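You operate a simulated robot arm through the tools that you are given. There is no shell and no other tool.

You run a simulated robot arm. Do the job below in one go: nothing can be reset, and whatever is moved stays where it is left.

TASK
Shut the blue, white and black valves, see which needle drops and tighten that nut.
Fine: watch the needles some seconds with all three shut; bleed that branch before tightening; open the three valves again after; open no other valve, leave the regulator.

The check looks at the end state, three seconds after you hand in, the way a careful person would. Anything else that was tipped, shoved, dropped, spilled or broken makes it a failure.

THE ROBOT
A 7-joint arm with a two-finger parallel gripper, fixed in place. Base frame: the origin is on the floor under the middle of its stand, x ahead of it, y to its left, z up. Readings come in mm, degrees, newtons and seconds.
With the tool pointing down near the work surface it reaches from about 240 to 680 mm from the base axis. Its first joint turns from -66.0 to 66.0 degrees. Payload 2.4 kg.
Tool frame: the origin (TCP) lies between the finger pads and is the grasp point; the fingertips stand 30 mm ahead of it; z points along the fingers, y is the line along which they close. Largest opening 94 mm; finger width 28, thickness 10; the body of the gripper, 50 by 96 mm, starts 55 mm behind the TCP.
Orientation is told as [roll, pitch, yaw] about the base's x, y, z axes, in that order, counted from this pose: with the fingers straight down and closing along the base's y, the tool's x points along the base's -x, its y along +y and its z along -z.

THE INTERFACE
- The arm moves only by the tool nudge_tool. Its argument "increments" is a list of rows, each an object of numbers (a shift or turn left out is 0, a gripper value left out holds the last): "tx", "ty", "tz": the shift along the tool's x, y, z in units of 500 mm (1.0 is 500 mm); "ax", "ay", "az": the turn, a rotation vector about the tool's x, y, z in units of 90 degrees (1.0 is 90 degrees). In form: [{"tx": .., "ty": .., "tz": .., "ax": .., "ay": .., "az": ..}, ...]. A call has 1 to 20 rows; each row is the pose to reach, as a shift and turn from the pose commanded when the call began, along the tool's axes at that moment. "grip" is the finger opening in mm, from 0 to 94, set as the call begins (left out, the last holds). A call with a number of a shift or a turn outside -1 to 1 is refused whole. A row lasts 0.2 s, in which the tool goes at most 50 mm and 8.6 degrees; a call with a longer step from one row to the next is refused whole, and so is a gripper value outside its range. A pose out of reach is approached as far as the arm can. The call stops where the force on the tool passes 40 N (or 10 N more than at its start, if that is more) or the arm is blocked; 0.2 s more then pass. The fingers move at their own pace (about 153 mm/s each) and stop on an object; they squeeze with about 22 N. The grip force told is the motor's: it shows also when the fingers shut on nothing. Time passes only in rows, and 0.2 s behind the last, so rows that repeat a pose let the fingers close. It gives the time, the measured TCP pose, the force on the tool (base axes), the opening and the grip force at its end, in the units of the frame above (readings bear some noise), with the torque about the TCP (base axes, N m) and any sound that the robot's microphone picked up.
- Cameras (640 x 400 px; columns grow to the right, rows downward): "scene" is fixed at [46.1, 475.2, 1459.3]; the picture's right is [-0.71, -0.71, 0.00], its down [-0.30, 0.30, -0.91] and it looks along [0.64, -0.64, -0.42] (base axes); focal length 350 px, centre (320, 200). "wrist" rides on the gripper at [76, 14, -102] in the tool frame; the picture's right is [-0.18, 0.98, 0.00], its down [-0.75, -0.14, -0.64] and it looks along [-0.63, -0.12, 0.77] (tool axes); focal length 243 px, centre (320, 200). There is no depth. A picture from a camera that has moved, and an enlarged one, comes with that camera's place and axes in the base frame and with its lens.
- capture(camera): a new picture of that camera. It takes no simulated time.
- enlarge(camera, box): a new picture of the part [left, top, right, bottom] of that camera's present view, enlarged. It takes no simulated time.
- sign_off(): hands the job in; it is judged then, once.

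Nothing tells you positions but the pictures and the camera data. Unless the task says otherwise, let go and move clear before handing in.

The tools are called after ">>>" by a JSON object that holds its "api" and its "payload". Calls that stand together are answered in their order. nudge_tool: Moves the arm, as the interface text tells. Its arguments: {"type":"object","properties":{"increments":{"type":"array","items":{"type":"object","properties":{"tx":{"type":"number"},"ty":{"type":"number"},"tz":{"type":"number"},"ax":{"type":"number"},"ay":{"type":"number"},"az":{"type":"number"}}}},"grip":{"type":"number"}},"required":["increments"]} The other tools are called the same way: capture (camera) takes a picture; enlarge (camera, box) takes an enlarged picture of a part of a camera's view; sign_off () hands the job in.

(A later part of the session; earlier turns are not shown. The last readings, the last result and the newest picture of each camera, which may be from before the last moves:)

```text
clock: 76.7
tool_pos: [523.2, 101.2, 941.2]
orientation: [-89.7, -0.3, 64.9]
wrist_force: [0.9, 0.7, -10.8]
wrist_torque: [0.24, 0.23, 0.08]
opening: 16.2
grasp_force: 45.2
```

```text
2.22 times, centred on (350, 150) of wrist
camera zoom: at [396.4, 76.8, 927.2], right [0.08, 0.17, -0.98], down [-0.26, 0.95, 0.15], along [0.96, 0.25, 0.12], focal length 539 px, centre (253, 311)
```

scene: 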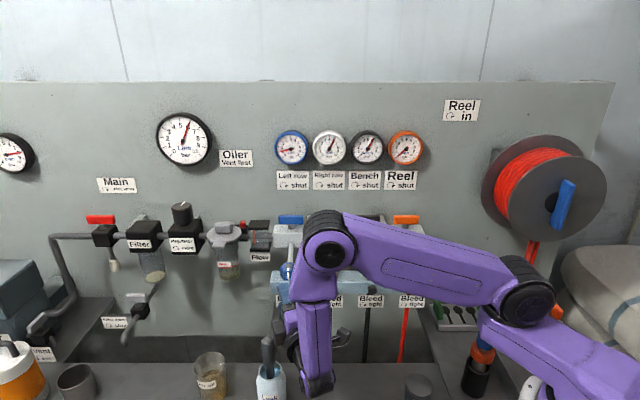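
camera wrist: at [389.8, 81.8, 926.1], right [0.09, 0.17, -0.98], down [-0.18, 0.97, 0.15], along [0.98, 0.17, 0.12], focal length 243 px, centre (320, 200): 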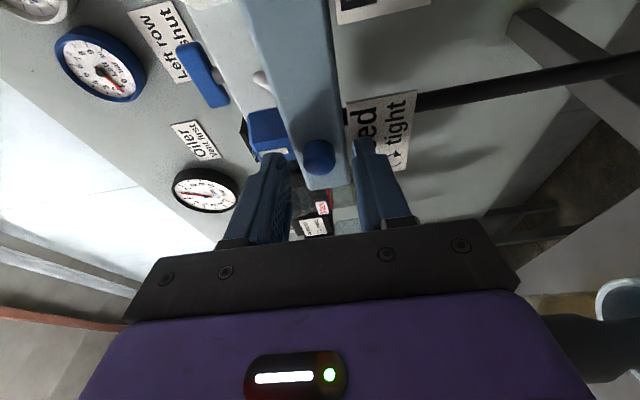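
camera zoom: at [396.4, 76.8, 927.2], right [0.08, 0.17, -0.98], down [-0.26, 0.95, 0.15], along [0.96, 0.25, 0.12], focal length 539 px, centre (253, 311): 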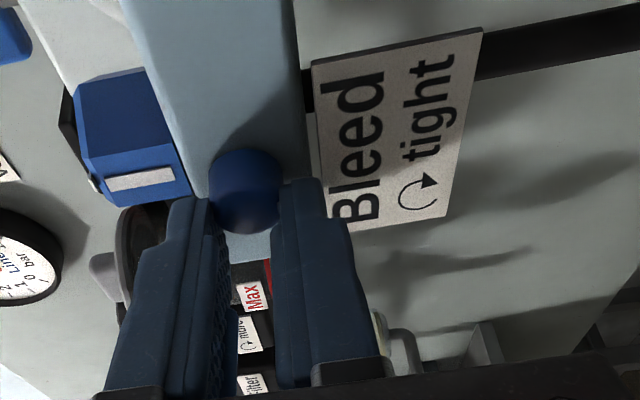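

Same 16.2 mm as before, so that is the knob's true thickness across this face. I'll try the stroke again in small steps, logging torque and opening.

>>> {"api": "nudge_tool", "payload": {"increments": [{"ty": 0.002, "ax": 0, "az": 0}, {"ty": 0.0023, "ax": -0.0285, "az": -0.0783}, {"ty": 0.0026, "ax": -0.057, "az": -0.1566}], "grip": 0}}

>>> {"api": "nudge_tool", "payload": {"increments": [{"ty": 0.0003, "ax": -0.0285, "az": -0.0783}, {"ty": 0.0006, "ax": -0.057, "az": -0.1566}], "grip": 0}}

>>> {"api": "nudge_tool", "payload": {"increments": [{"ty": 0.0003, "ax": -0.0285, "az": -0.0783}, {"ty": 0.0006, "ax": -0.057, "az": -0.1566}], "grip": 0}}

>>> {"api": "enlarge", "payload": {"camera": "scene", "box": [270, 125, 330, 170]}}

>>> {"api": "enlarge", "payload": {"camera": "wrist", "box": [260, 80, 400, 200]}}

```text
clock: 77.5
tool_pos: [523.7, 101.1, 938.3]
orientation: [-84.8, 13.9, 65.5]
wrist_force: [-0.4, 0.1, 4.2]
wrist_torque: [-0.01, -0.25, -0.22]
opening: 17.4
grasp_force: 45.0
```

```text
clock: 78.1
tool_pos: [524.7, 101.2, 939.0]
orientation: [-78.9, 27.9, 67.7]
wrist_force: [-0.8, -1.2, 14.6]
wrist_torque: [-0.15, -0.4, -0.09]
opening: 17.7
grasp_force: 44.6
```

```text
clock: 78.7
tool_pos: [523.9, 102.4, 937.8]
orientation: [-71.2, 41.5, 72.3]
wrist_force: [5.0, 4.0, 11.7]
wrist_torque: [-0.06, -0.28, 0.2]
opening: 17.6
grasp_force: 45.1
```

```text
8.89 times, centred on (300, 148) of scene
camera zoom: at [46.0, 475.3, 1459.3], right [-0.71, -0.71, 0.0], down [-0.3, 0.3, -0.91], along [0.64, -0.64, -0.42], focal length 3113 px, centre (498, 667)
```

zoom: 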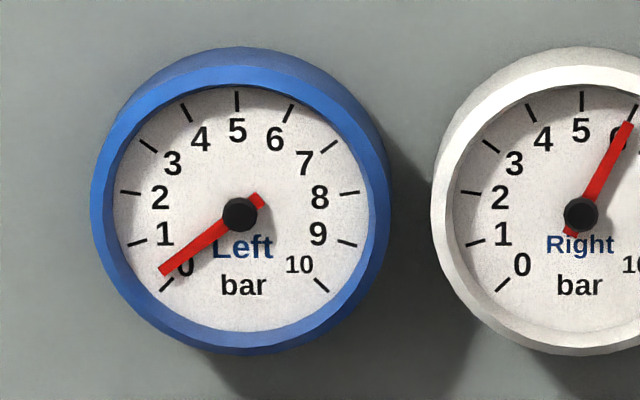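

```text
3.33 times, centred on (330, 140) of wrist
camera zoom: at [411.2, 91.8, 1004.0], right [-0.45, -0.36, -0.82], down [-0.29, 0.92, -0.24], along [0.84, 0.13, -0.52], focal length 809 px, centre (287, 400)
```

zoom: 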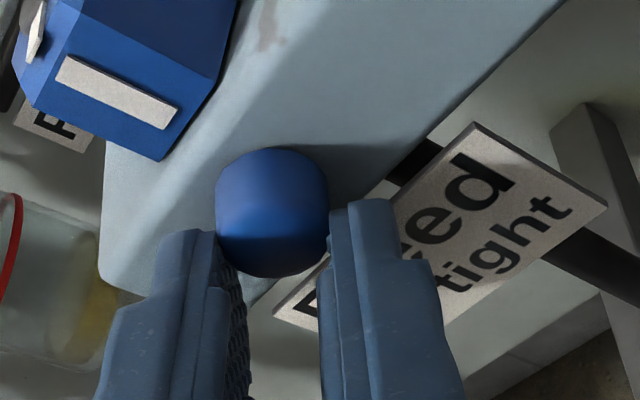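

Torque about the knob stays near 0.17 N·m and the opening rises to ~17.6 mm, so I suspect pads sliding round a slightly squared cap. I'll finish the stroke to 90° to see whether the opening returns to 16.2 (slip) or holds.

>>> {"api": "nudge_tool", "payload": {"increments": [{"ty": 0.0003, "ax": -0.0285, "az": -0.0783}, {"ty": 0.0006, "ax": -0.057, "az": -0.1566}], "grip": 0}}

>>> {"api": "nudge_tool", "payload": {"increments": [{"ty": 0.0003, "ax": -0.0285, "az": -0.0783}, {"ty": 0.0006, "ax": -0.057, "az": -0.1566}], "grip": 0}}

>>> {"api": "nudge_tool", "payload": {"increments": [{"ty": 0.0003, "ax": -0.0285, "az": -0.0783}, {"ty": 0.0006, "ax": -0.057, "az": -0.1566}], "grip": 0}}

>>> {"api": "enlarge", "payload": {"camera": "wrist", "box": [260, 80, 400, 200]}}

>>> {"api": "enlarge", "payload": {"camera": "scene", "box": [270, 125, 330, 170]}}

```text
clock: 79.3
tool_pos: [521.6, 101.0, 939.4]
orientation: [-59.3, 54.3, 81.1]
wrist_force: [3.9, 4.9, 12.2]
wrist_torque: [-0.22, -0.37, 0.19]
opening: 17.8
grasp_force: 45.6
```

```text
clock: 79.9
tool_pos: [521.5, 99.8, 938.1]
orientation: [-37.7, 64.8, 99.8]
wrist_force: [1.6, 1.0, 5.3]
wrist_torque: [-0.11, -0.16, 0.08]
opening: 17.0
grasp_force: 44.9
```

```text
clock: 80.5
tool_pos: [521.5, 100.4, 937.0]
orientation: [-0.1, 69.7, 134.8]
wrist_force: [2.5, 3.1, 2.8]
wrist_torque: [0.08, -0.13, 0.08]
opening: 16.7
grasp_force: 45.3
```

```text
3.33 times, centred on (330, 140) of wrist
camera zoom: at [460.9, 140.5, 1045.8], right [-0.74, -0.65, -0.17], down [-0.51, 0.71, -0.48], along [0.44, -0.27, -0.86], focal length 809 px, centre (287, 400)
```

zoom: 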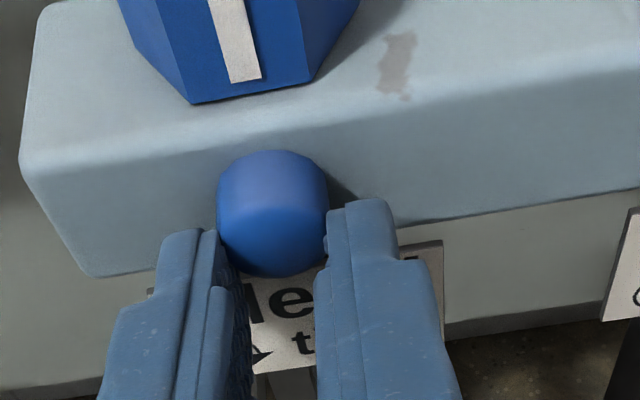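

```text
8.89 times, centred on (300, 148) of scene
camera zoom: at [46.1, 475.3, 1459.3], right [-0.71, -0.71, 0.0], down [-0.3, 0.3, -0.91], along [0.64, -0.64, -0.42], focal length 3113 px, centre (498, 667)
```

zoom: 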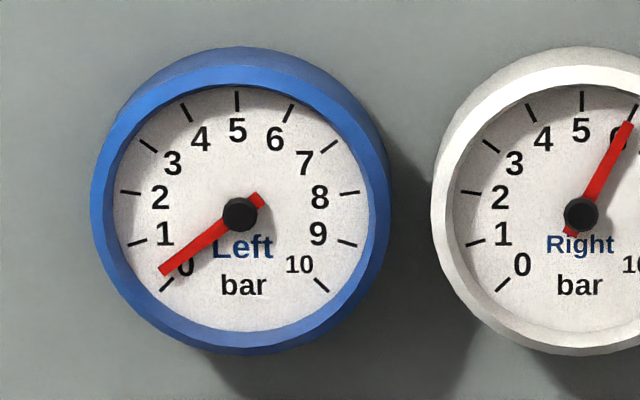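

It slipped back to ~16.5, so the pads are riding on the knob's rounded front and not turning it. A better grip is from above, with the pads' side edges along the block face so they cover the knob's full length. I'll release, back out and rise.

>>> {"api": "nudge_tool", "payload": {"increments": [{"tz": 0}, {"tz": 0}, {"tx": -0.008, "tz": -0.025}, {"tx": -0.016, "tz": -0.05}, {"tx": -0.024, "tz": -0.075}, {"tx": -0.034, "tz": -0.105}, {"tx": -0.034, "tz": -0.105}], "grip": 44}}

>>> {"api": "capture", "payload": {"camera": "wrist"}}

>>> {"api": "enlarge", "payload": {"camera": "scene", "box": [270, 125, 330, 170]}}

>>> {"api": "capture", "payload": {"camera": "scene"}}

```text
clock: 82.1
tool_pos: [482.3, 141.7, 938.8]
orientation: [-0.6, 69.8, 134.3]
wrist_force: [0.7, 0.2, -0.3]
wrist_torque: [-0.02, -0.01, -0.01]
opening: 44.0
grasp_force: 0.1
```

```text
taken
camera wrist: at [421.9, 181.7, 1047.8], right [-0.74, -0.65, -0.18], down [-0.51, 0.71, -0.48], along [0.44, -0.27, -0.86], focal length 243 px, centre (320, 200)
```

wrist: 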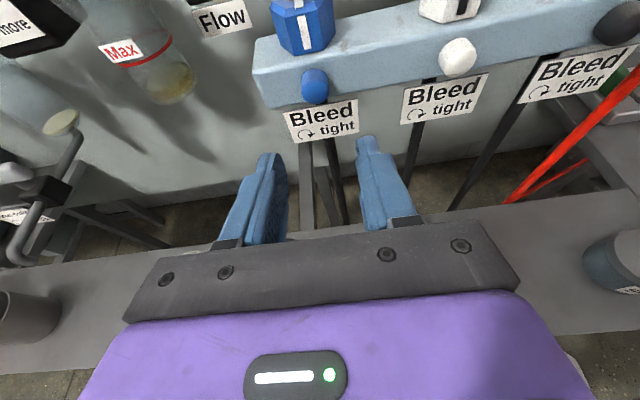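

```text
8.89 times, centred on (300, 148) of scene
camera zoom: at [46.0, 475.2, 1459.3], right [-0.71, -0.71, 0.0], down [-0.3, 0.3, -0.91], along [0.64, -0.64, -0.42], focal length 3113 px, centre (498, 667)
```

zoom: 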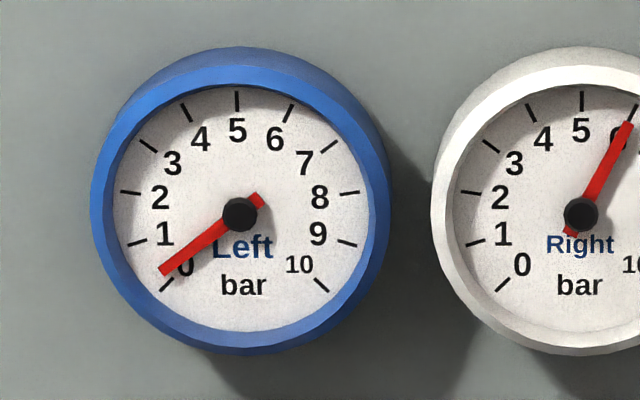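

```text
taken
```

scene: 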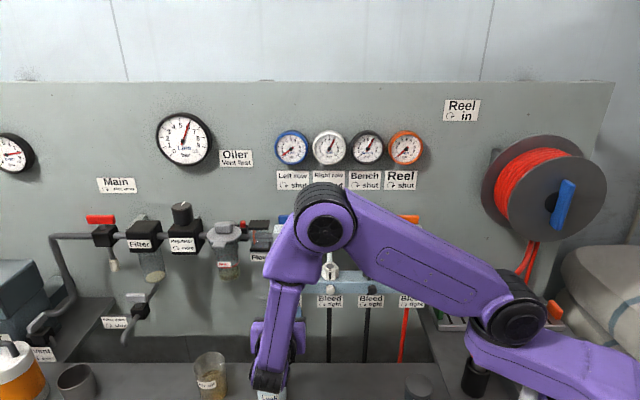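

>>> {"api": "enlarge", "payload": {"camera": "scene", "box": [376, 125, 436, 170]}}

>>> {"api": "enlarge", "payload": {"camera": "wrist", "box": [250, 40, 390, 160]}}

```text
8.89 times, centred on (406, 148) of scene
camera zoom: at [46.0, 475.2, 1459.3], right [-0.71, -0.71, 0.0], down [-0.3, 0.3, -0.91], along [0.64, -0.64, -0.42], focal length 3113 px, centre (-444, 667)
```

zoom: 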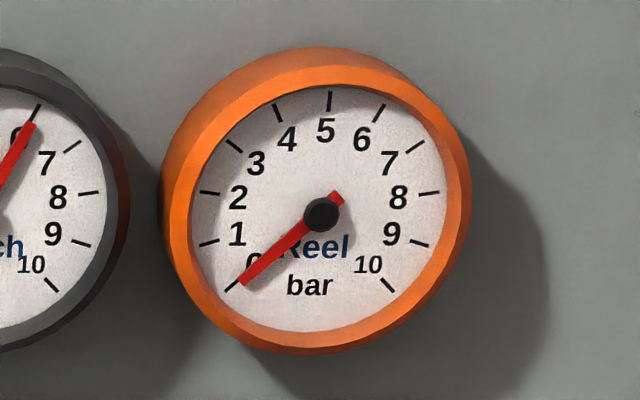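

```text
3.33 times, centred on (320, 100) of wrist
camera zoom: at [421.9, 181.7, 1047.8], right [-0.74, -0.65, -0.18], down [-0.51, 0.71, -0.48], along [0.44, -0.27, -0.86], focal length 809 px, centre (320, 533)
```

zoom: 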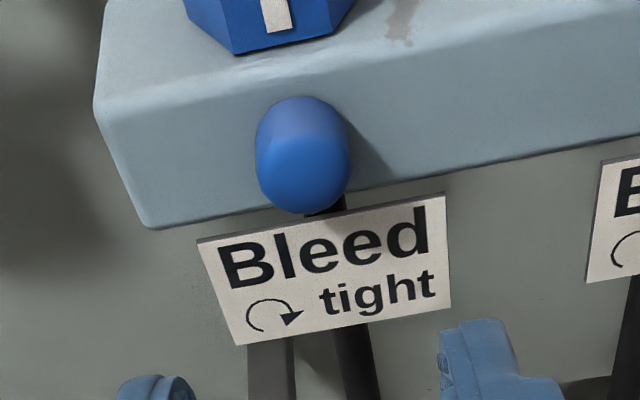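

Blue now sits at ~0.35 bar (Reel shows a true 0), so the bleed is still shut and the residual will tell me when it opens. I'll retrace back to a tool-down pose.

>>> {"api": "nudge_tool", "payload": {"increments": [{"tx": 0.03, "tz": -0.011, "ay": -0.08}, {"tx": 0.06, "tz": -0.022, "ay": -0.16}, {"tx": 0.09, "tz": -0.033, "ay": -0.24}, {"tx": 0.12, "tz": -0.044, "ay": -0.32}, {"tx": 0.15, "tz": -0.055, "ay": -0.4}, {"tx": 0.18, "tz": -0.066, "ay": -0.48}, {"tx": 0.21, "tz": -0.077, "ay": -0.56}, {"tx": 0.24, "tz": -0.088, "ay": -0.64}, {"tx": 0.263, "tz": -0.096, "ay": -0.72}, {"tx": 0.263, "tz": -0.096, "ay": -0.775}, {"tx": 0.263, "tz": -0.096, "ay": -0.775}], "grip": 44}}

>>> {"api": "nudge_tool", "payload": {"increments": [{"az": 0.09}, {"az": 0.18}, {"az": 0.27}, {"az": 0.36}, {"az": 0.45}, {"az": 0.54}, {"az": 0.63}, {"az": 0.72}, {"az": 0.81}, {"az": 0.9}, {"az": 1.0}, {"az": 1.0}], "grip": 44}}

>>> {"api": "capture", "payload": {"camera": "scene"}}

```text
clock: 84.5
tool_pos: [482.3, 140.2, 1080.3]
orientation: [-0.2, 0.0, 134.8]
wrist_force: [0.5, 0.0, 0.3]
wrist_torque: [0.01, 0.02, 0.04]
opening: 44.0
grasp_force: 0.2
```

```text
refused: row 11 steps farther than a row can; nothing moved
```

```text
taken
```

scene: 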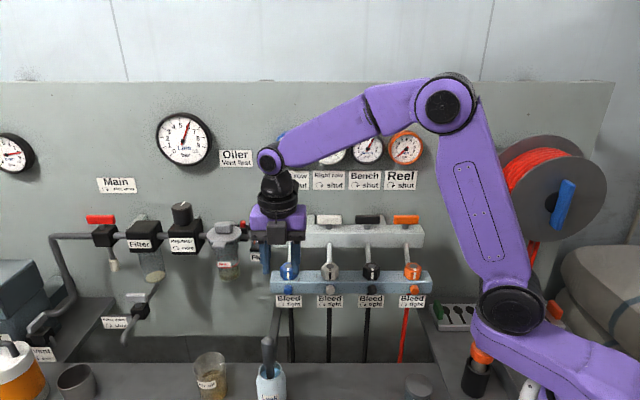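

>>> {"api": "nudge_tool", "payload": {"increments": [{"az": 0.083}, {"az": 0.167}, {"az": 0.25}, {"az": 0.333}, {"az": 0.417}, {"az": 0.5}, {"az": 0.583}, {"az": 0.667}, {"az": 0.75}, {"az": 0.833}, {"az": 0.917}, {"az": 0.999}, {"az": 0.999}], "grip": 44}}

>>> {"api": "nudge_tool", "payload": {"increments": [{"az": 0.083}, {"az": 0.167}, {"az": 0.25}, {"az": 0.333}, {"az": 0.417}, {"az": 0.5}, {"az": 0.583}, {"az": 0.667}, {"az": 0.75}, {"az": 0.833}, {"az": 0.917}, {"az": 0.999}, {"az": 0.999}], "grip": 44}}

>>> {"api": "capture", "payload": {"camera": "wrist"}}

>>> {"api": "capture", "payload": {"camera": "scene"}}

```text
clock: 87.3
tool_pos: [483.7, 137.4, 1080.4]
orientation: [0.0, -0.2, 44.9]
wrist_force: [-0.5, 0.2, -0.6]
wrist_torque: [-0.03, -0.02, 0.02]
opening: 44.2
grasp_force: 0.1
```

```text
clock: 90.1
tool_pos: [483.5, 140.2, 1078.7]
orientation: [0.2, 0.0, -45.0]
wrist_force: [0.3, 0.2, 0.7]
wrist_torque: [0.0, 0.03, 0.02]
opening: 43.9
grasp_force: 0.0
```

```text
taken
camera wrist: at [437.2, 204.3, 1183.2], right [0.83, 0.56, 0.0], down [0.43, -0.63, 0.64], along [0.36, -0.53, -0.77], focal length 243 px, centre (320, 200)
```

wrist: 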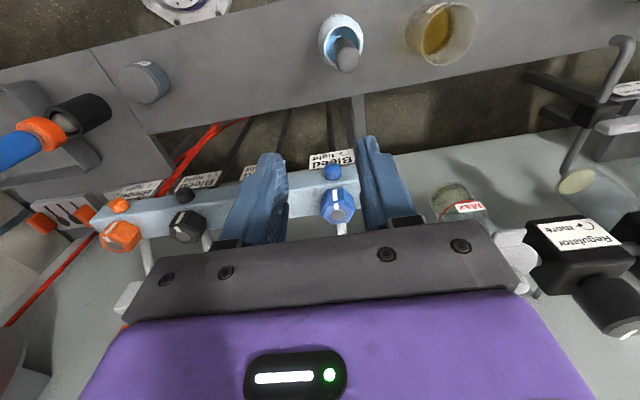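

```text
taken
```

scene: 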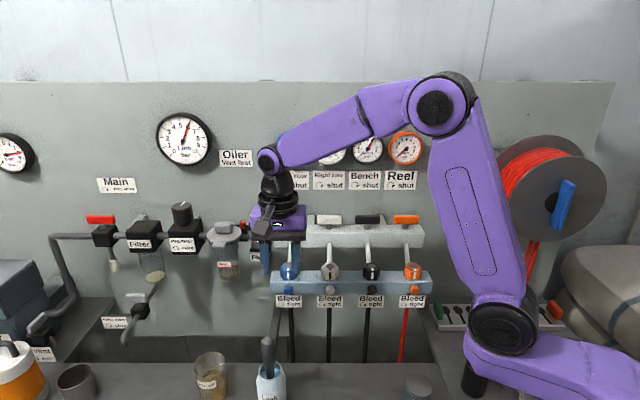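

>>> {"api": "enlarge", "payload": {"camera": "wrist", "box": [270, 130, 410, 250]}}

```text
3.33 times, centred on (340, 190) of wrist
camera zoom: at [437.2, 204.3, 1183.2], right [0.83, 0.56, 0.0], down [0.43, -0.63, 0.64], along [0.36, -0.53, -0.77], focal length 809 px, centre (253, 233)
```

zoom: 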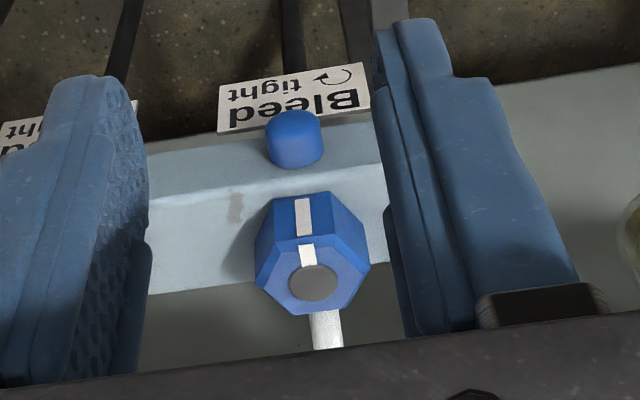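

Knob and nut are well placed below (nut ≈38 mm across corners). I'll lean the tool 10° outward and lower the open fingers just in front of the block face, straddling the knob from above.

>>> {"api": "nudge_tool", "payload": {"increments": [{"tx": -0.03, "ty": -0.002, "tz": 0.05, "ay": -0.04}, {"tx": -0.07, "ty": -0.0046, "tz": 0.1, "ay": -0.08}, {"tx": -0.1086, "ty": -0.0046, "tz": 0.157, "ay": -0.111}, {"tx": -0.1086, "ty": -0.0046, "tz": 0.2, "ay": -0.111}, {"tx": -0.1086, "ty": -0.0046, "tz": 0.2414, "ay": -0.111}, {"tx": -0.1086, "ty": -0.0046, "tz": 0.2414, "ay": -0.111}], "grip": 44}}

>>> {"api": "capture", "payload": {"camera": "wrist"}}

>>> {"api": "capture", "payload": {"camera": "scene"}}

```text
clock: 91.5
tool_pos: [521.6, 100.8, 959.2]
orientation: [0.2, -10.0, -45.0]
wrist_force: [-0.7, 0.6, -0.4]
wrist_torque: [-0.02, 0.0, 0.02]
opening: 44.1
grasp_force: 0.0
```

```text
taken
camera wrist: at [464.9, 177.5, 1048.2], right [0.82, 0.57, 0.04], down [0.34, -0.55, 0.76], along [0.45, -0.61, -0.65], focal length 243 px, centre (320, 200)
```

wrist: 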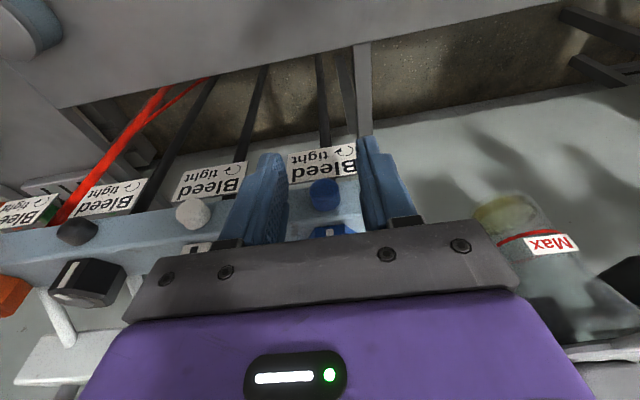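

```text
taken
```

scene: 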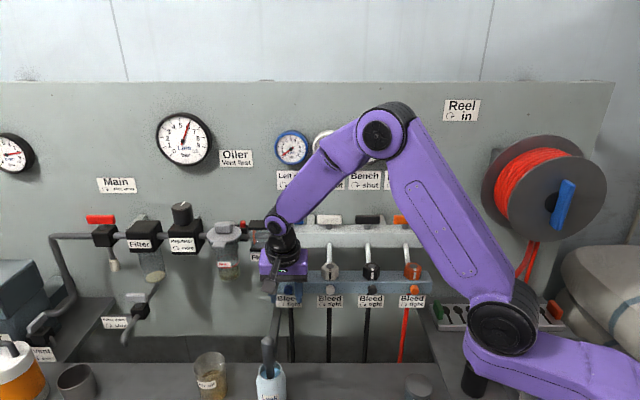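

Fingers straddle the knob from above. I'll shift ~2 mm right and move in toward the block face in small steps, watching for contact.

>>> {"api": "nudge_tool", "payload": {"increments": [{"tx": -0.007, "ty": -0.0036, "tz": 0.002}, {"tx": -0.014, "ty": -0.0036, "tz": 0.004}, {"tx": -0.021, "ty": -0.0036, "tz": 0.0058}, {"tx": -0.0278, "ty": -0.0036, "tz": 0.0073}, {"tx": -0.0278, "ty": -0.0036, "tz": 0.0073}], "grip": 40}}

>>> {"api": "enlarge", "payload": {"camera": "wrist", "box": [240, 110, 400, 250]}}

```text
clock: 92.7
tool_pos: [529.7, 88.7, 958.5]
orientation: [0.3, -10.0, -45.1]
wrist_force: [-0.1, -0.4, -0.4]
wrist_torque: [0.03, -0.03, -0.01]
opening: 39.7
grasp_force: 0.2
```

```text
2.86 times, centred on (320, 180) of wrist
camera zoom: at [472.2, 164.6, 1047.1], right [0.82, 0.57, 0.04], down [0.34, -0.55, 0.76], along [0.45, -0.62, -0.65], focal length 693 px, centre (320, 257)
```

zoom: 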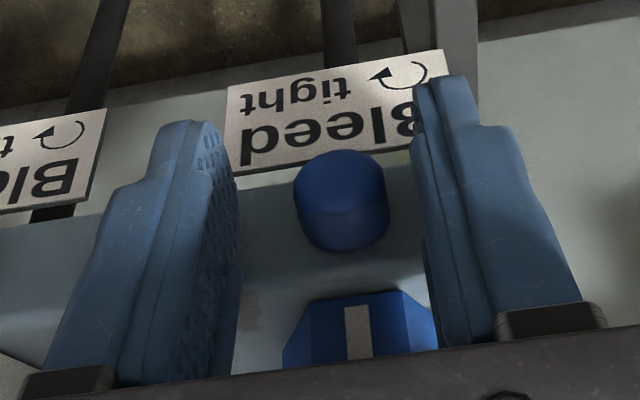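

The pads are tongue-shaped with rounded tips (which explains the poor front grip). I'll lower another 8 mm and go 2.5 mm closer so the knob sits fully on the textured pads.

>>> {"api": "nudge_tool", "payload": {"increments": [{"tx": -0.001, "ty": 0.002, "tz": 0.008}, {"tx": -0.0021, "ty": 0.002, "tz": 0.0166}, {"tx": -0.0021, "ty": 0.002, "tz": 0.0166}], "grip": 40}}

>>> {"api": "nudge_tool", "payload": {"increments": [{"tz": 0}, {"tz": 0}, {"tz": 0}], "grip": 0}}

>>> {"api": "enlarge", "payload": {"camera": "wrist", "box": [240, 110, 400, 250]}}

```text
clock: 93.5
tool_pos: [530.9, 88.4, 949.1]
orientation: [0.3, -10.1, -45.0]
wrist_force: [-9.1, 10.6, 11.8]
wrist_torque: [-0.01, 0.24, -0.29]
opening: 39.6
grasp_force: 0.1
```

```text
clock: 94.3
tool_pos: [532.4, 89.5, 948.6]
orientation: [0.3, -10.0, -44.8]
wrist_force: [5.4, 22.4, -20.1]
wrist_torque: [0.62, 0.26, 0.17]
opening: 16.5
grasp_force: 45.2
```

```text
2.86 times, centred on (320, 180) of wrist
camera zoom: at [474.7, 165.2, 1037.4], right [0.82, 0.57, 0.04], down [0.35, -0.55, 0.76], along [0.45, -0.61, -0.65], focal length 693 px, centre (320, 257)
```

zoom: 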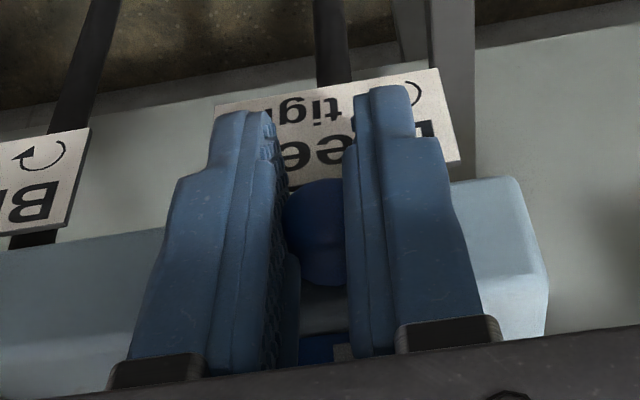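

The grip is 16.5 mm again—so that is the knob's real size—with a 2 mm sideways offset. I'll open, correct the offset, back off the block a touch and close again.

>>> {"api": "nudge_tool", "payload": {"increments": [{"tz": 0}, {"tz": 0}, {"tx": 0.003, "ty": 0.004, "tz": -0.002}, {"tx": 0.003, "ty": 0.004, "tz": -0.002}], "grip": 36}}

>>> {"api": "nudge_tool", "payload": {"increments": [{"tz": 0}, {"tz": 0}, {"tz": 0}], "grip": 0}}

```text
clock: 95.3
tool_pos: [532.5, 88.4, 950.6]
orientation: [0.0, -9.9, -45.1]
wrist_force: [-5.4, 12.7, -7.3]
wrist_torque: [0.47, 0.24, -0.01]
opening: 31.3
grasp_force: 0.0
```

```text
clock: 96.1
tool_pos: [531.8, 89.2, 950.9]
orientation: [0.2, -10.0, -45.0]
wrist_force: [-11.5, 8.6, 2.4]
wrist_torque: [0.2, 0.32, -0.13]
opening: 16.7
grasp_force: 45.4
```

Well centred now but pressing lightly on the block. I'll ease out 1.5 mm and test a counter-clockwise swing of 15°, then more.

>>> {"api": "nudge_tool", "payload": {"increments": [{"tx": 0.003}, {"tx": 0.003, "ty": 0.0028, "tz": 0.0002, "ax": 0.0821, "az": -0.0145}, {"tx": 0.0031, "ty": 0.0056, "tz": 0.0007, "ax": 0.1642, "az": -0.0289}], "grip": 0}}

>>> {"api": "nudge_tool", "payload": {"increments": [{"ty": 0.0028, "tz": 0.0002, "ax": 0.0821, "az": -0.0145}, {"tx": 0.0001, "ty": 0.0056, "tz": 0.0007, "ax": 0.1642, "az": -0.0289}], "grip": 0}}

>>> {"api": "enlarge", "payload": {"camera": "wrist", "box": [240, 110, 400, 250]}}

>>> {"api": "enlarge", "payload": {"camera": "scene", "box": [240, 120, 340, 320]}}

```text
clock: 96.9
tool_pos: [533.4, 91.1, 951.2]
orientation: [-15.2, -9.7, -42.4]
wrist_force: [-1.4, 4.1, -4.5]
wrist_torque: [0.28, 0.03, -0.06]
opening: 16.8
grasp_force: 44.8
```

```text
clock: 97.5
tool_pos: [535.2, 93.9, 949.4]
orientation: [-30.0, -8.9, -39.8]
wrist_force: [5.7, 3.0, 1.4]
wrist_torque: [0.18, -0.13, -0.08]
opening: 17.9
grasp_force: 45.0
```

```text
2.86 times, centred on (320, 180) of wrist
camera zoom: at [508.1, 200.2, 1019.7], right [0.74, 0.49, -0.46], down [0.63, -0.26, 0.73], along [0.24, -0.83, -0.5], focal length 693 px, centre (320, 257)
```

zoom: 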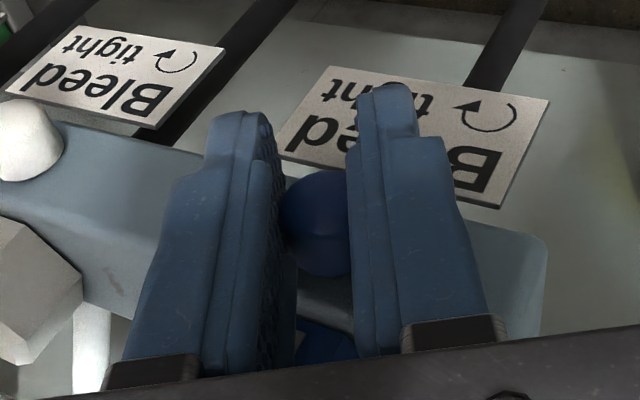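

```text
2.00 times, centred on (290, 220) of scene
camera zoom: at [46.2, 475.3, 1459.3], right [-0.71, -0.71, 0.0], down [-0.3, 0.3, -0.91], along [0.64, -0.64, -0.42], focal length 700 px, centre (380, 160)
```

zoom: 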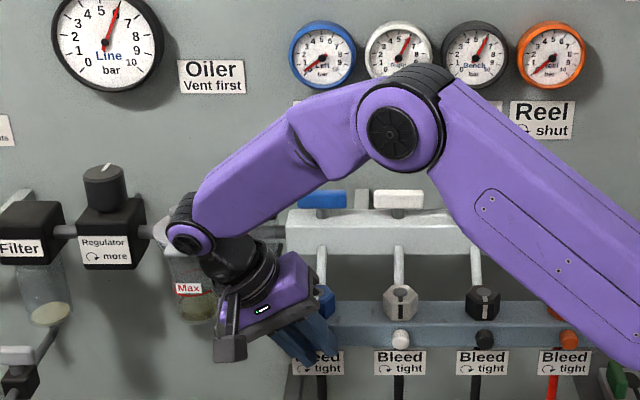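

Torque stays around 0.2 N·m and the opening rises—still ambiguous. I'll hold still for two seconds to see if the knob creeps (a stiff, slow screw) under the held twist.

>>> {"api": "nudge_tool", "payload": {"increments": [{"tz": 0}, {"tz": 0}, {"tz": 0}, {"tz": 0}, {"tz": 0}, {"tz": 0}, {"tz": 0}, {"tz": 0}, {"tz": 0}, {"tz": 0}], "grip": 0}}

>>> {"api": "nudge_tool", "payload": {"increments": [{"tz": 0}, {"tz": 0}, {"tz": 0}, {"tz": 0}, {"tz": 0}], "grip": 0}}

>>> {"api": "enlarge", "payload": {"camera": "scene", "box": [270, 125, 330, 170]}}

```text
clock: 99.7
tool_pos: [535.0, 94.8, 948.4]
orientation: [-30.1, -8.8, -40.0]
wrist_force: [12.4, 5.9, 11.8]
wrist_torque: [-0.12, -0.26, 0.26]
opening: 17.7
grasp_force: 45.6
```

```text
clock: 100.9
tool_pos: [535.5, 95.6, 949.8]
orientation: [-30.1, -8.7, -39.9]
wrist_force: [13.3, 6.5, 12.1]
wrist_torque: [-0.14, -0.27, 0.21]
opening: 17.9
grasp_force: 45.3
```

```text
8.89 times, centred on (300, 148) of scene
camera zoom: at [46.2, 475.4, 1459.2], right [-0.71, -0.71, 0.0], down [-0.3, 0.3, -0.91], along [0.64, -0.64, -0.42], focal length 3113 px, centre (498, 667)
```

zoom: 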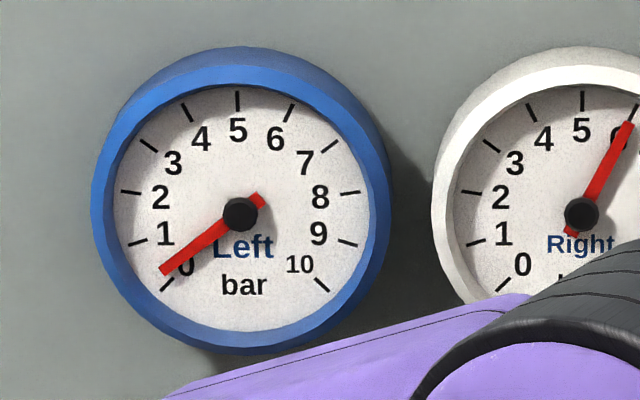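

I'll test the reverse direction for comparison: if clockwise shows a clearly higher slip torque, then the knob has actually been turning counter-clockwise.

>>> {"api": "nudge_tool", "payload": {"increments": [{"ty": -0.0028, "tz": 0.0002, "ax": -0.0821, "az": 0.0145}, {"tx": 0.0001, "ty": -0.0056, "tz": 0.0007, "ax": -0.1642, "az": 0.0289}], "grip": 0}}

>>> {"api": "nudge_tool", "payload": {"increments": [{"ty": -0.0028, "tz": 0.0002, "ax": -0.0821, "az": 0.0145}, {"tx": 0.0001, "ty": -0.0056, "tz": 0.0007, "ax": -0.1642, "az": 0.0289}], "grip": 0}}

>>> {"api": "nudge_tool", "payload": {"increments": [{"ty": -0.0028, "tz": 0.0002, "ax": -0.0821, "az": 0.0145}, {"tx": 0.0001, "ty": -0.0056, "tz": 0.0007, "ax": -0.1642, "az": 0.0289}], "grip": 0}}

>>> {"api": "nudge_tool", "payload": {"increments": [{"ty": -0.0028, "tz": 0.0002, "ax": -0.0821, "az": 0.0145}, {"tx": 0.0001, "ty": -0.0056, "tz": 0.0007, "ax": -0.1642, "az": 0.0289}], "grip": 0}}

```text
clock: 101.5
tool_pos: [533.2, 92.5, 949.5]
orientation: [-15.0, -9.5, -42.3]
wrist_force: [9.2, 2.5, -10.3]
wrist_torque: [0.14, 0.0, 0.2]
opening: 16.4
grasp_force: 44.7
```

```text
clock: 102.1
tool_pos: [531.3, 90.9, 950.5]
orientation: [0.4, -10.0, -44.9]
wrist_force: [5.7, 4.8, -8.6]
wrist_torque: [0.15, 0.13, 0.14]
opening: 16.5
grasp_force: 44.9
```

```text
clock: 102.7
tool_pos: [530.8, 87.8, 951.0]
orientation: [15.5, -9.5, -47.7]
wrist_force: [0.6, 1.7, -1.7]
wrist_torque: [0.18, 0.27, 0.07]
opening: 16.6
grasp_force: 44.7
```

```text
clock: 103.1
tool_pos: [531.0, 87.3, 950.4]
orientation: [21.3, -9.3, -48.0]
wrist_force: [-2.3, 3.7, 2.2]
wrist_torque: [0.12, 0.03, 0.07]
opening: 16.3
grasp_force: 45.0
out of reach, approached as far as the arm can: row 2
stopped in row 2: the force on the tool passed its limit at 61 N (the readings are from after the stop); the commanded pose is now the measured one
```

>>> {"api": "capture", "payload": {"camera": "scene"}}

>>> {"api": "enlarge", "payload": {"camera": "wrist", "box": [240, 110, 400, 250]}}

>>> {"api": "enlarge", "payload": {"camera": "scene", "box": [240, 120, 340, 320]}}

```text
taken
```

scene: 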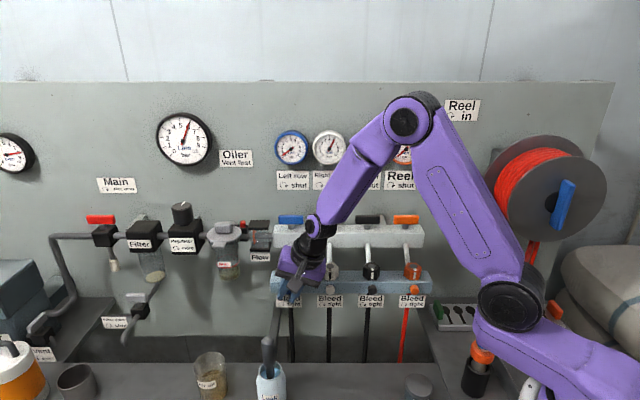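

```text
2.86 times, centred on (320, 180) of wrist
camera zoom: at [449.3, 139.3, 1037.6], right [0.76, 0.52, 0.38], down [0.17, -0.73, 0.66], along [0.62, -0.44, -0.65], focal length 693 px, centre (320, 257)
```

zoom: 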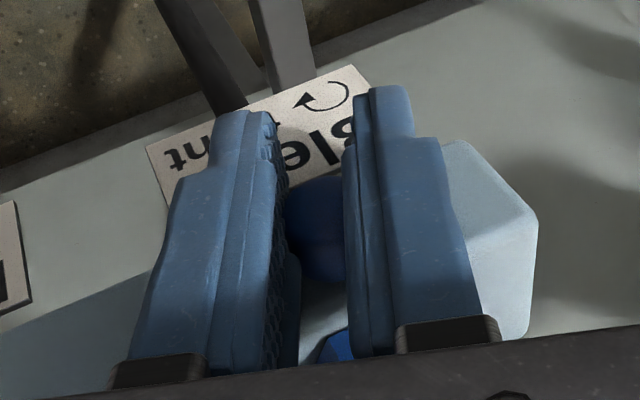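

```text
2.00 times, centred on (290, 220) of scene
camera zoom: at [45.9, 475.3, 1459.3], right [-0.71, -0.71, 0.0], down [-0.3, 0.3, -0.91], along [0.64, -0.64, -0.42], focal length 700 px, centre (380, 160)
```

zoom: 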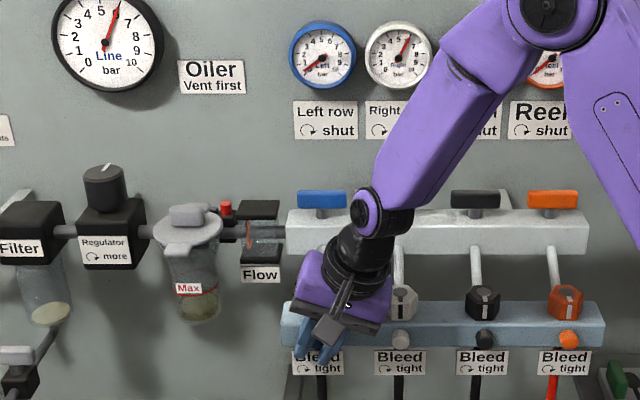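

The knob follows clockwise freely (opening constant, torque near zero), so it does turn and my earlier counter-clockwise strokes were pressing against its open stop. I'll now turn it counter-clockwise again from here, step by step, to confirm and watch the needle.

>>> {"api": "nudge_tool", "payload": {"increments": [{"ty": 0.0014, "tz": 0.0, "ax": 0.041, "az": -0.0072}, {"ty": 0.0028, "tz": 0.0002, "ax": 0.0821, "az": -0.0145}], "grip": 0}}

>>> {"api": "nudge_tool", "payload": {"increments": [{"ty": 0.0014, "tz": 0.0, "ax": 0.041, "az": -0.0072}, {"ty": 0.0028, "tz": 0.0002, "ax": 0.0821, "az": -0.0145}], "grip": 0}}

>>> {"api": "nudge_tool", "payload": {"increments": [{"ty": 0.0014, "tz": 0.0, "ax": 0.041, "az": -0.0072}, {"ty": 0.0028, "tz": 0.0002, "ax": 0.0821, "az": -0.0145}], "grip": 0}}

>>> {"api": "enlarge", "payload": {"camera": "scene", "box": [270, 125, 330, 170]}}

```text
clock: 103.7
tool_pos: [531.0, 89.4, 950.1]
orientation: [13.7, -9.6, -46.6]
wrist_force: [-0.1, 9.9, -1.6]
wrist_torque: [0.05, 0.16, -0.13]
opening: 17.1
grasp_force: 45.0
```

```text
clock: 104.3
tool_pos: [529.9, 87.7, 949.3]
orientation: [6.0, -9.9, -45.4]
wrist_force: [0.3, 12.9, -5.3]
wrist_torque: [0.58, 0.16, 0.05]
opening: 17.7
grasp_force: 45.2
```

```text
clock: 104.9
tool_pos: [533.1, 89.9, 950.0]
orientation: [-1.7, -9.9, -44.1]
wrist_force: [-2.9, 13.3, 1.3]
wrist_torque: [0.45, 0.15, -0.02]
opening: 16.2
grasp_force: 45.1
```

```text
8.89 times, centred on (300, 148) of scene
camera zoom: at [46.0, 475.6, 1459.2], right [-0.71, -0.71, 0.0], down [-0.3, 0.3, -0.91], along [0.64, -0.64, -0.42], focal length 3113 px, centre (498, 667)
```

zoom: 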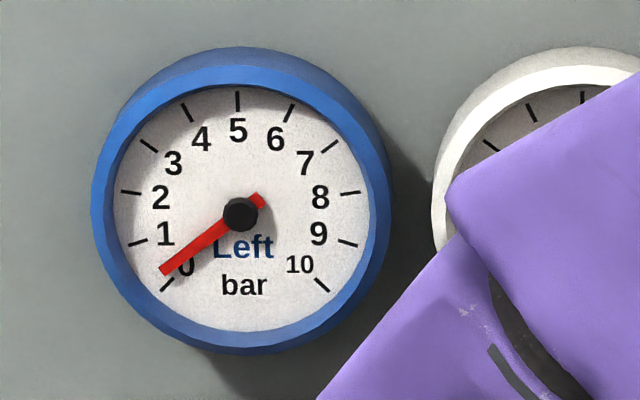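

>>> {"api": "nudge_tool", "payload": {"increments": [{"tz": 0}, {"tz": 0}, {"tz": 0}, {"tx": 0.003}, {"tx": 0.003}], "grip": 34}}

>>> {"api": "enlarge", "payload": {"camera": "wrist", "box": [280, 120, 370, 200]}}

>>> {"api": "enlarge", "payload": {"camera": "wrist", "box": [150, 130, 280, 260]}}

```text
clock: 106.1
tool_pos: [530.9, 89.5, 949.3]
orientation: [-1.7, -10.1, -44.1]
wrist_force: [-0.9, 9.0, 0.7]
wrist_torque: [0.18, 0.02, 0.0]
opening: 30.7
grasp_force: 0.1
```

```text
5.00 times, centred on (325, 160) of wrist
camera zoom: at [475.4, 166.4, 1038.2], right [0.82, 0.57, 0.0], down [0.37, -0.53, 0.77], along [0.44, -0.63, -0.64], focal length 1213 px, centre (295, 400)
```

zoom: 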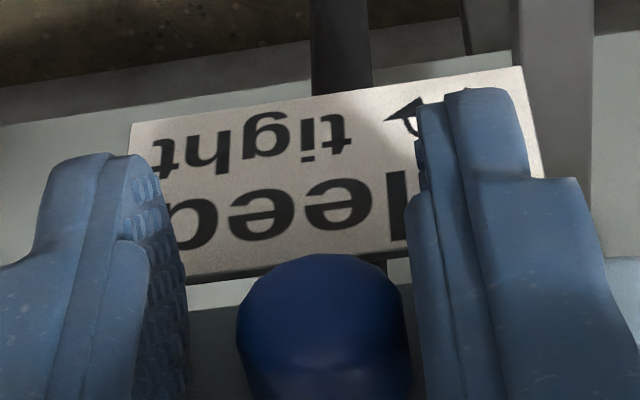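

```text
3.08 times, centred on (215, 195) of wrist
camera zoom: at [475.4, 166.4, 1038.2], right [0.82, 0.57, 0.0], down [0.37, -0.53, 0.77], along [0.44, -0.63, -0.64], focal length 746 px, centre (643, 215)
```

zoom: 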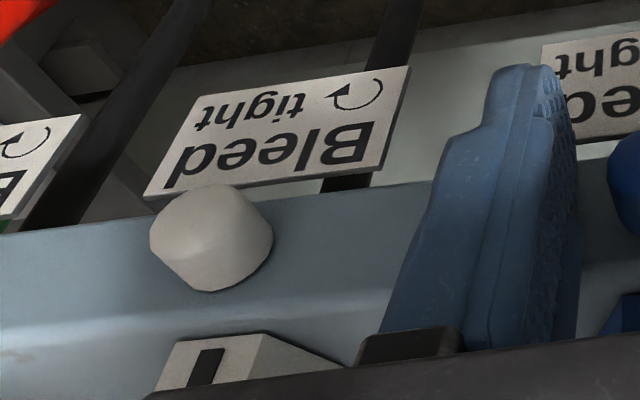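

>>> {"api": "capture", "payload": {"camera": "wrist"}}

>>> {"api": "enlarge", "payload": {"camera": "scene", "box": [250, 220, 350, 320]}}

```text
taken
camera wrist: at [475.4, 166.4, 1038.2], right [0.82, 0.57, 0.0], down [0.37, -0.53, 0.77], along [0.44, -0.63, -0.64], focal length 243 px, centre (320, 200)
```

wrist: 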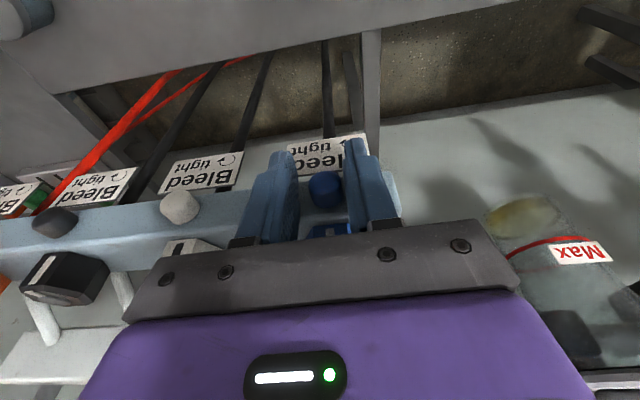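

```text
4.00 times, centred on (300, 270) of scene
camera zoom: at [46.0, 475.4, 1459.2], right [-0.71, -0.71, 0.0], down [-0.3, 0.3, -0.91], along [0.64, -0.64, -0.42], focal length 1401 px, centre (400, -80)
```

zoom: 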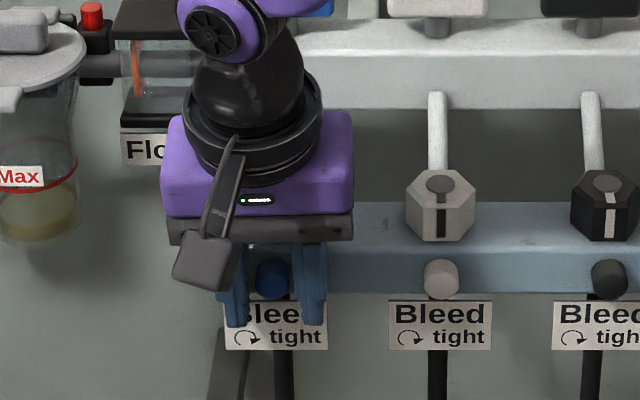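

Something blocks full opening and gives a small steady push here. I'll move outward 5 mm and check forces and opening to find the contact.

>>> {"api": "nudge_tool", "payload": {"increments": [{"tx": 0.005}, {"tx": 0.01}, {"tx": 0.01}], "grip": 34}}

>>> {"api": "enlarge", "payload": {"camera": "wrist", "box": [240, 110, 400, 250]}}

```text
clock: 106.9
tool_pos: [528.3, 92.2, 948.0]
orientation: [-1.7, -9.9, -44.3]
wrist_force: [0.7, 0.1, 0.0]
wrist_torque: [0.01, 0.01, 0.02]
opening: 34.1
grasp_force: 0.0
```

```text
2.86 times, centred on (320, 180) of wrist
camera zoom: at [472.1, 170.6, 1036.7], right [0.82, 0.57, 0.01], down [0.37, -0.53, 0.77], along [0.44, -0.63, -0.64], focal length 693 px, centre (320, 257)
```

zoom: 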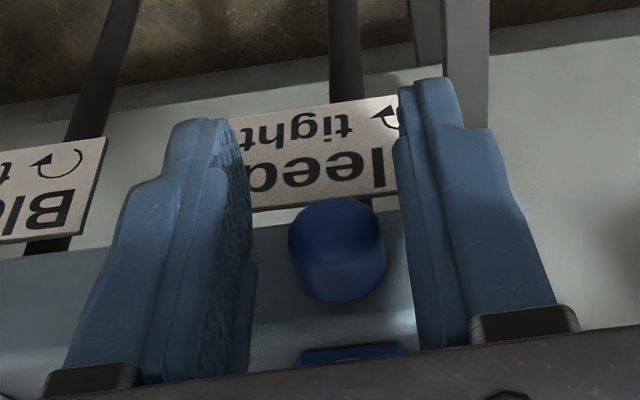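

The contact was just the block face (so it is ~2–3 mm nearer than I assumed), which spoiled the last readings. I'll set the pads clear of it, grip the knob cleanly, and repeat the direction test.

>>> {"api": "nudge_tool", "payload": {"increments": [{"tx": -0.002, "tz": 0.0003, "ax": -0.018}, {"tx": -0.004, "tz": 0.0007, "ax": -0.018}], "grip": 34}}

>>> {"api": "nudge_tool", "payload": {"increments": [{"tz": 0}, {"tz": 0}, {"tz": 0}], "grip": 0}}

>>> {"api": "nudge_tool", "payload": {"increments": [{"ty": -0.0028, "tz": 0.0002, "ax": -0.0821, "az": 0.0145}, {"ty": -0.0028, "tz": 0.0002, "ax": -0.0821, "az": 0.0145}], "grip": 0}}

>>> {"api": "nudge_tool", "payload": {"increments": [{"ty": -0.0028, "tz": 0.0002, "ax": -0.0821, "az": 0.0145}, {"ty": -0.0028, "tz": 0.0002, "ax": -0.0821, "az": 0.0145}], "grip": 0}}

```text
clock: 107.5
tool_pos: [528.6, 92.4, 947.9]
orientation: [0.0, -10.0, -44.1]
wrist_force: [-0.4, 0.1, -0.1]
wrist_torque: [0.01, 0.01, -0.04]
opening: 34.1
grasp_force: 0.1
```

```text
clock: 108.3
tool_pos: [529.1, 92.6, 948.2]
orientation: [0.1, -9.9, -44.2]
wrist_force: [1.7, 0.8, -0.6]
wrist_torque: [0.01, -0.02, 0.01]
opening: 15.8
grasp_force: 45.4
```

```text
clock: 108.9
tool_pos: [528.5, 91.3, 948.9]
orientation: [7.8, -9.9, -45.5]
wrist_force: [3.3, 3.8, -3.6]
wrist_torque: [0.3, 0.19, 0.06]
opening: 17.5
grasp_force: 44.9
```

```text
clock: 109.5
tool_pos: [528.7, 90.3, 947.5]
orientation: [15.4, -9.6, -46.8]
wrist_force: [3.8, 5.7, -4.4]
wrist_torque: [0.14, 0.11, 0.1]
opening: 16.1
grasp_force: 45.2
```

>>> {"api": "nudge_tool", "payload": {"increments": [{"ty": 0.0028, "tz": 0.0002, "ax": 0.0821, "az": -0.0145}, {"ty": 0.0028, "tz": 0.0002, "ax": 0.0821, "az": -0.0145}], "grip": 0}}

>>> {"api": "nudge_tool", "payload": {"increments": [{"ty": 0.0028, "tz": 0.0002, "ax": 0.0821, "az": -0.0145}, {"ty": 0.0028, "tz": 0.0002, "ax": 0.0821, "az": -0.0145}], "grip": 0}}

>>> {"api": "nudge_tool", "payload": {"increments": [{"ty": 0.0028, "tz": 0.0002, "ax": 0.0821, "az": -0.0145}, {"ty": 0.0028, "tz": 0.0002, "ax": 0.0821, "az": -0.0145}], "grip": 0}}

>>> {"api": "nudge_tool", "payload": {"increments": [{"ty": 0.0028, "tz": 0.0002, "ax": 0.0821, "az": -0.0145}, {"ty": 0.0028, "tz": 0.0002, "ax": 0.0821, "az": -0.0145}], "grip": 0}}

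>>> {"api": "enlarge", "payload": {"camera": "scene", "box": [270, 125, 330, 170]}}

```text
clock: 110.1
tool_pos: [529.2, 90.5, 948.8]
orientation: [7.7, -9.9, -45.5]
wrist_force: [1.5, 3.2, -1.5]
wrist_torque: [0.01, 0.02, -0.01]
opening: 17.4
grasp_force: 45.1
```

```text
clock: 110.7
tool_pos: [530.6, 90.3, 948.1]
orientation: [-0.1, -9.9, -44.1]
wrist_force: [2.5, 2.4, 2.1]
wrist_torque: [-0.12, -0.09, 0.08]
opening: 15.5
grasp_force: 45.7
```

```text
clock: 111.3
tool_pos: [531.4, 92.0, 948.5]
orientation: [-7.7, -9.7, -42.8]
wrist_force: [-0.2, 1.2, -3.6]
wrist_torque: [0.09, 0.17, -0.06]
opening: 17.5
grasp_force: 44.9
```

```text
clock: 111.9
tool_pos: [532.1, 93.3, 949.5]
orientation: [-15.3, -9.6, -41.5]
wrist_force: [-2.1, -1.5, -1.9]
wrist_torque: [0.16, 0.08, -0.05]
opening: 15.7
grasp_force: 45.2
```

```text
8.89 times, centred on (300, 148) of scene
camera zoom: at [46.0, 475.2, 1459.3], right [-0.71, -0.71, 0.0], down [-0.3, 0.3, -0.91], along [0.64, -0.64, -0.42], focal length 3113 px, centre (498, 667)
```

zoom: 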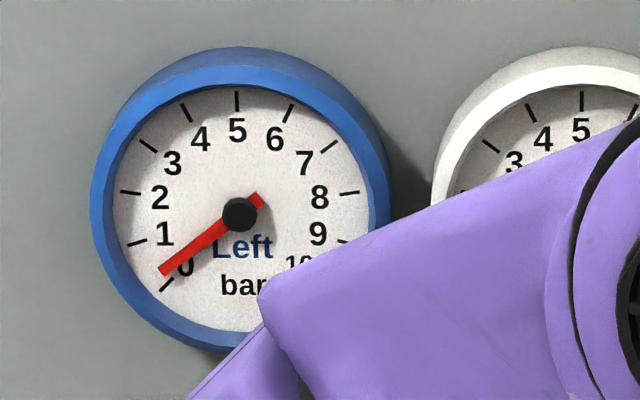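

Opening alternates 15.7/17.5 with each 7.5° step in both directions at low torque, which looks like the squeeze re-aligning a square-ish knob that follows with lag. A finer test with off-grid angles will tell.

>>> {"api": "nudge_tool", "payload": {"increments": [{"ty": -0.0014, "ax": -0.041, "az": 0.0072}, {"ty": -0.0014, "ax": -0.041, "az": 0.0072}], "grip": 0}}

>>> {"api": "nudge_tool", "payload": {"increments": [{"ty": -0.0014, "ax": -0.041, "az": 0.0072}, {"ty": -0.0014, "ax": -0.041, "az": 0.0072}], "grip": 0}}

>>> {"api": "nudge_tool", "payload": {"increments": [{"ty": -0.0014, "ax": -0.041, "az": 0.0072}, {"ty": -0.0014, "ax": -0.041, "az": 0.0072}], "grip": 0}}

>>> {"api": "nudge_tool", "payload": {"increments": [{"ty": -0.0014, "ax": -0.041, "az": 0.0072}, {"ty": -0.0014, "ax": -0.041, "az": 0.0072}], "grip": 0}}

>>> {"api": "nudge_tool", "payload": {"increments": [{"ty": -0.0014, "ax": -0.041, "az": 0.0072}, {"ty": -0.0014, "ax": -0.041, "az": 0.0072}], "grip": 0}}

```text
clock: 112.5
tool_pos: [530.8, 93.1, 949.6]
orientation: [-11.3, -9.8, -42.2]
wrist_force: [-3.6, -2.5, -1.2]
wrist_torque: [-0.26, -0.18, 0.02]
opening: 17.1
grasp_force: 45.5
```

```text
clock: 113.1
tool_pos: [530.6, 92.9, 949.7]
orientation: [-7.3, -9.8, -42.8]
wrist_force: [-0.7, 1.0, -0.5]
wrist_torque: [-0.12, -0.07, -0.02]
opening: 17.5
grasp_force: 45.2
```

```text
clock: 113.7
tool_pos: [529.5, 91.9, 949.2]
orientation: [-3.7, -9.9, -43.6]
wrist_force: [2.5, 3.0, -7.2]
wrist_torque: [0.11, 0.09, 0.03]
opening: 16.4
grasp_force: 44.4
```

```text
clock: 114.3
tool_pos: [530.1, 91.5, 949.9]
orientation: [0.2, -10.0, -44.1]
wrist_force: [1.5, 2.4, -0.6]
wrist_torque: [0.04, -0.03, 0.02]
opening: 15.8
grasp_force: 44.8
```

```text
clock: 114.9
tool_pos: [528.6, 92.0, 949.5]
orientation: [3.8, -10.1, -44.8]
wrist_force: [2.4, 2.2, -1.7]
wrist_torque: [0.14, 0.0, 0.05]
opening: 16.4
grasp_force: 44.8
```

>>> {"api": "enlarge", "payload": {"camera": "scene", "box": [420, 280, 560, 400]}}

>>> {"api": "capture", "payload": {"camera": "wrist"}}

```text
3.33 times, centred on (490, 340) of scene
camera zoom: at [46.1, 475.3, 1459.3], right [-0.71, -0.71, 0.0], down [-0.3, 0.3, -0.91], along [0.64, -0.64, -0.42], focal length 1167 px, centre (-247, -267)
```

zoom: 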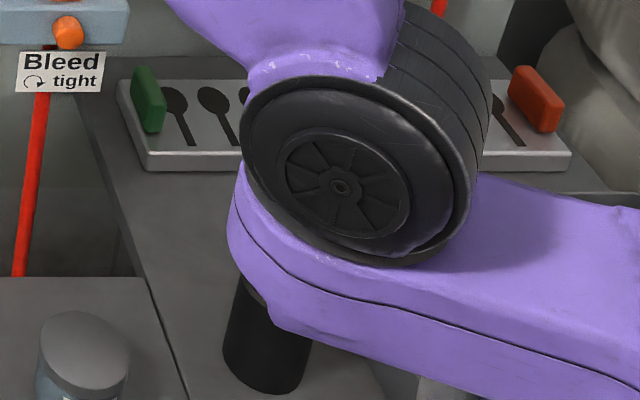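

```text
taken
camera wrist: at [467.0, 162.5, 1038.4], right [0.81, 0.58, 0.1], down [0.32, -0.58, 0.75], along [0.49, -0.58, -0.65], focal length 243 px, centre (320, 200)
```

wrist: 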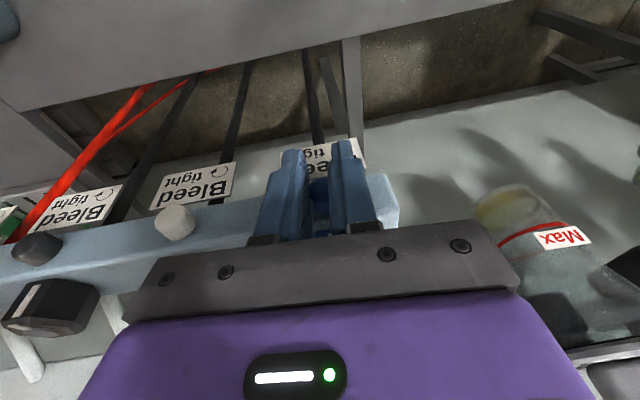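

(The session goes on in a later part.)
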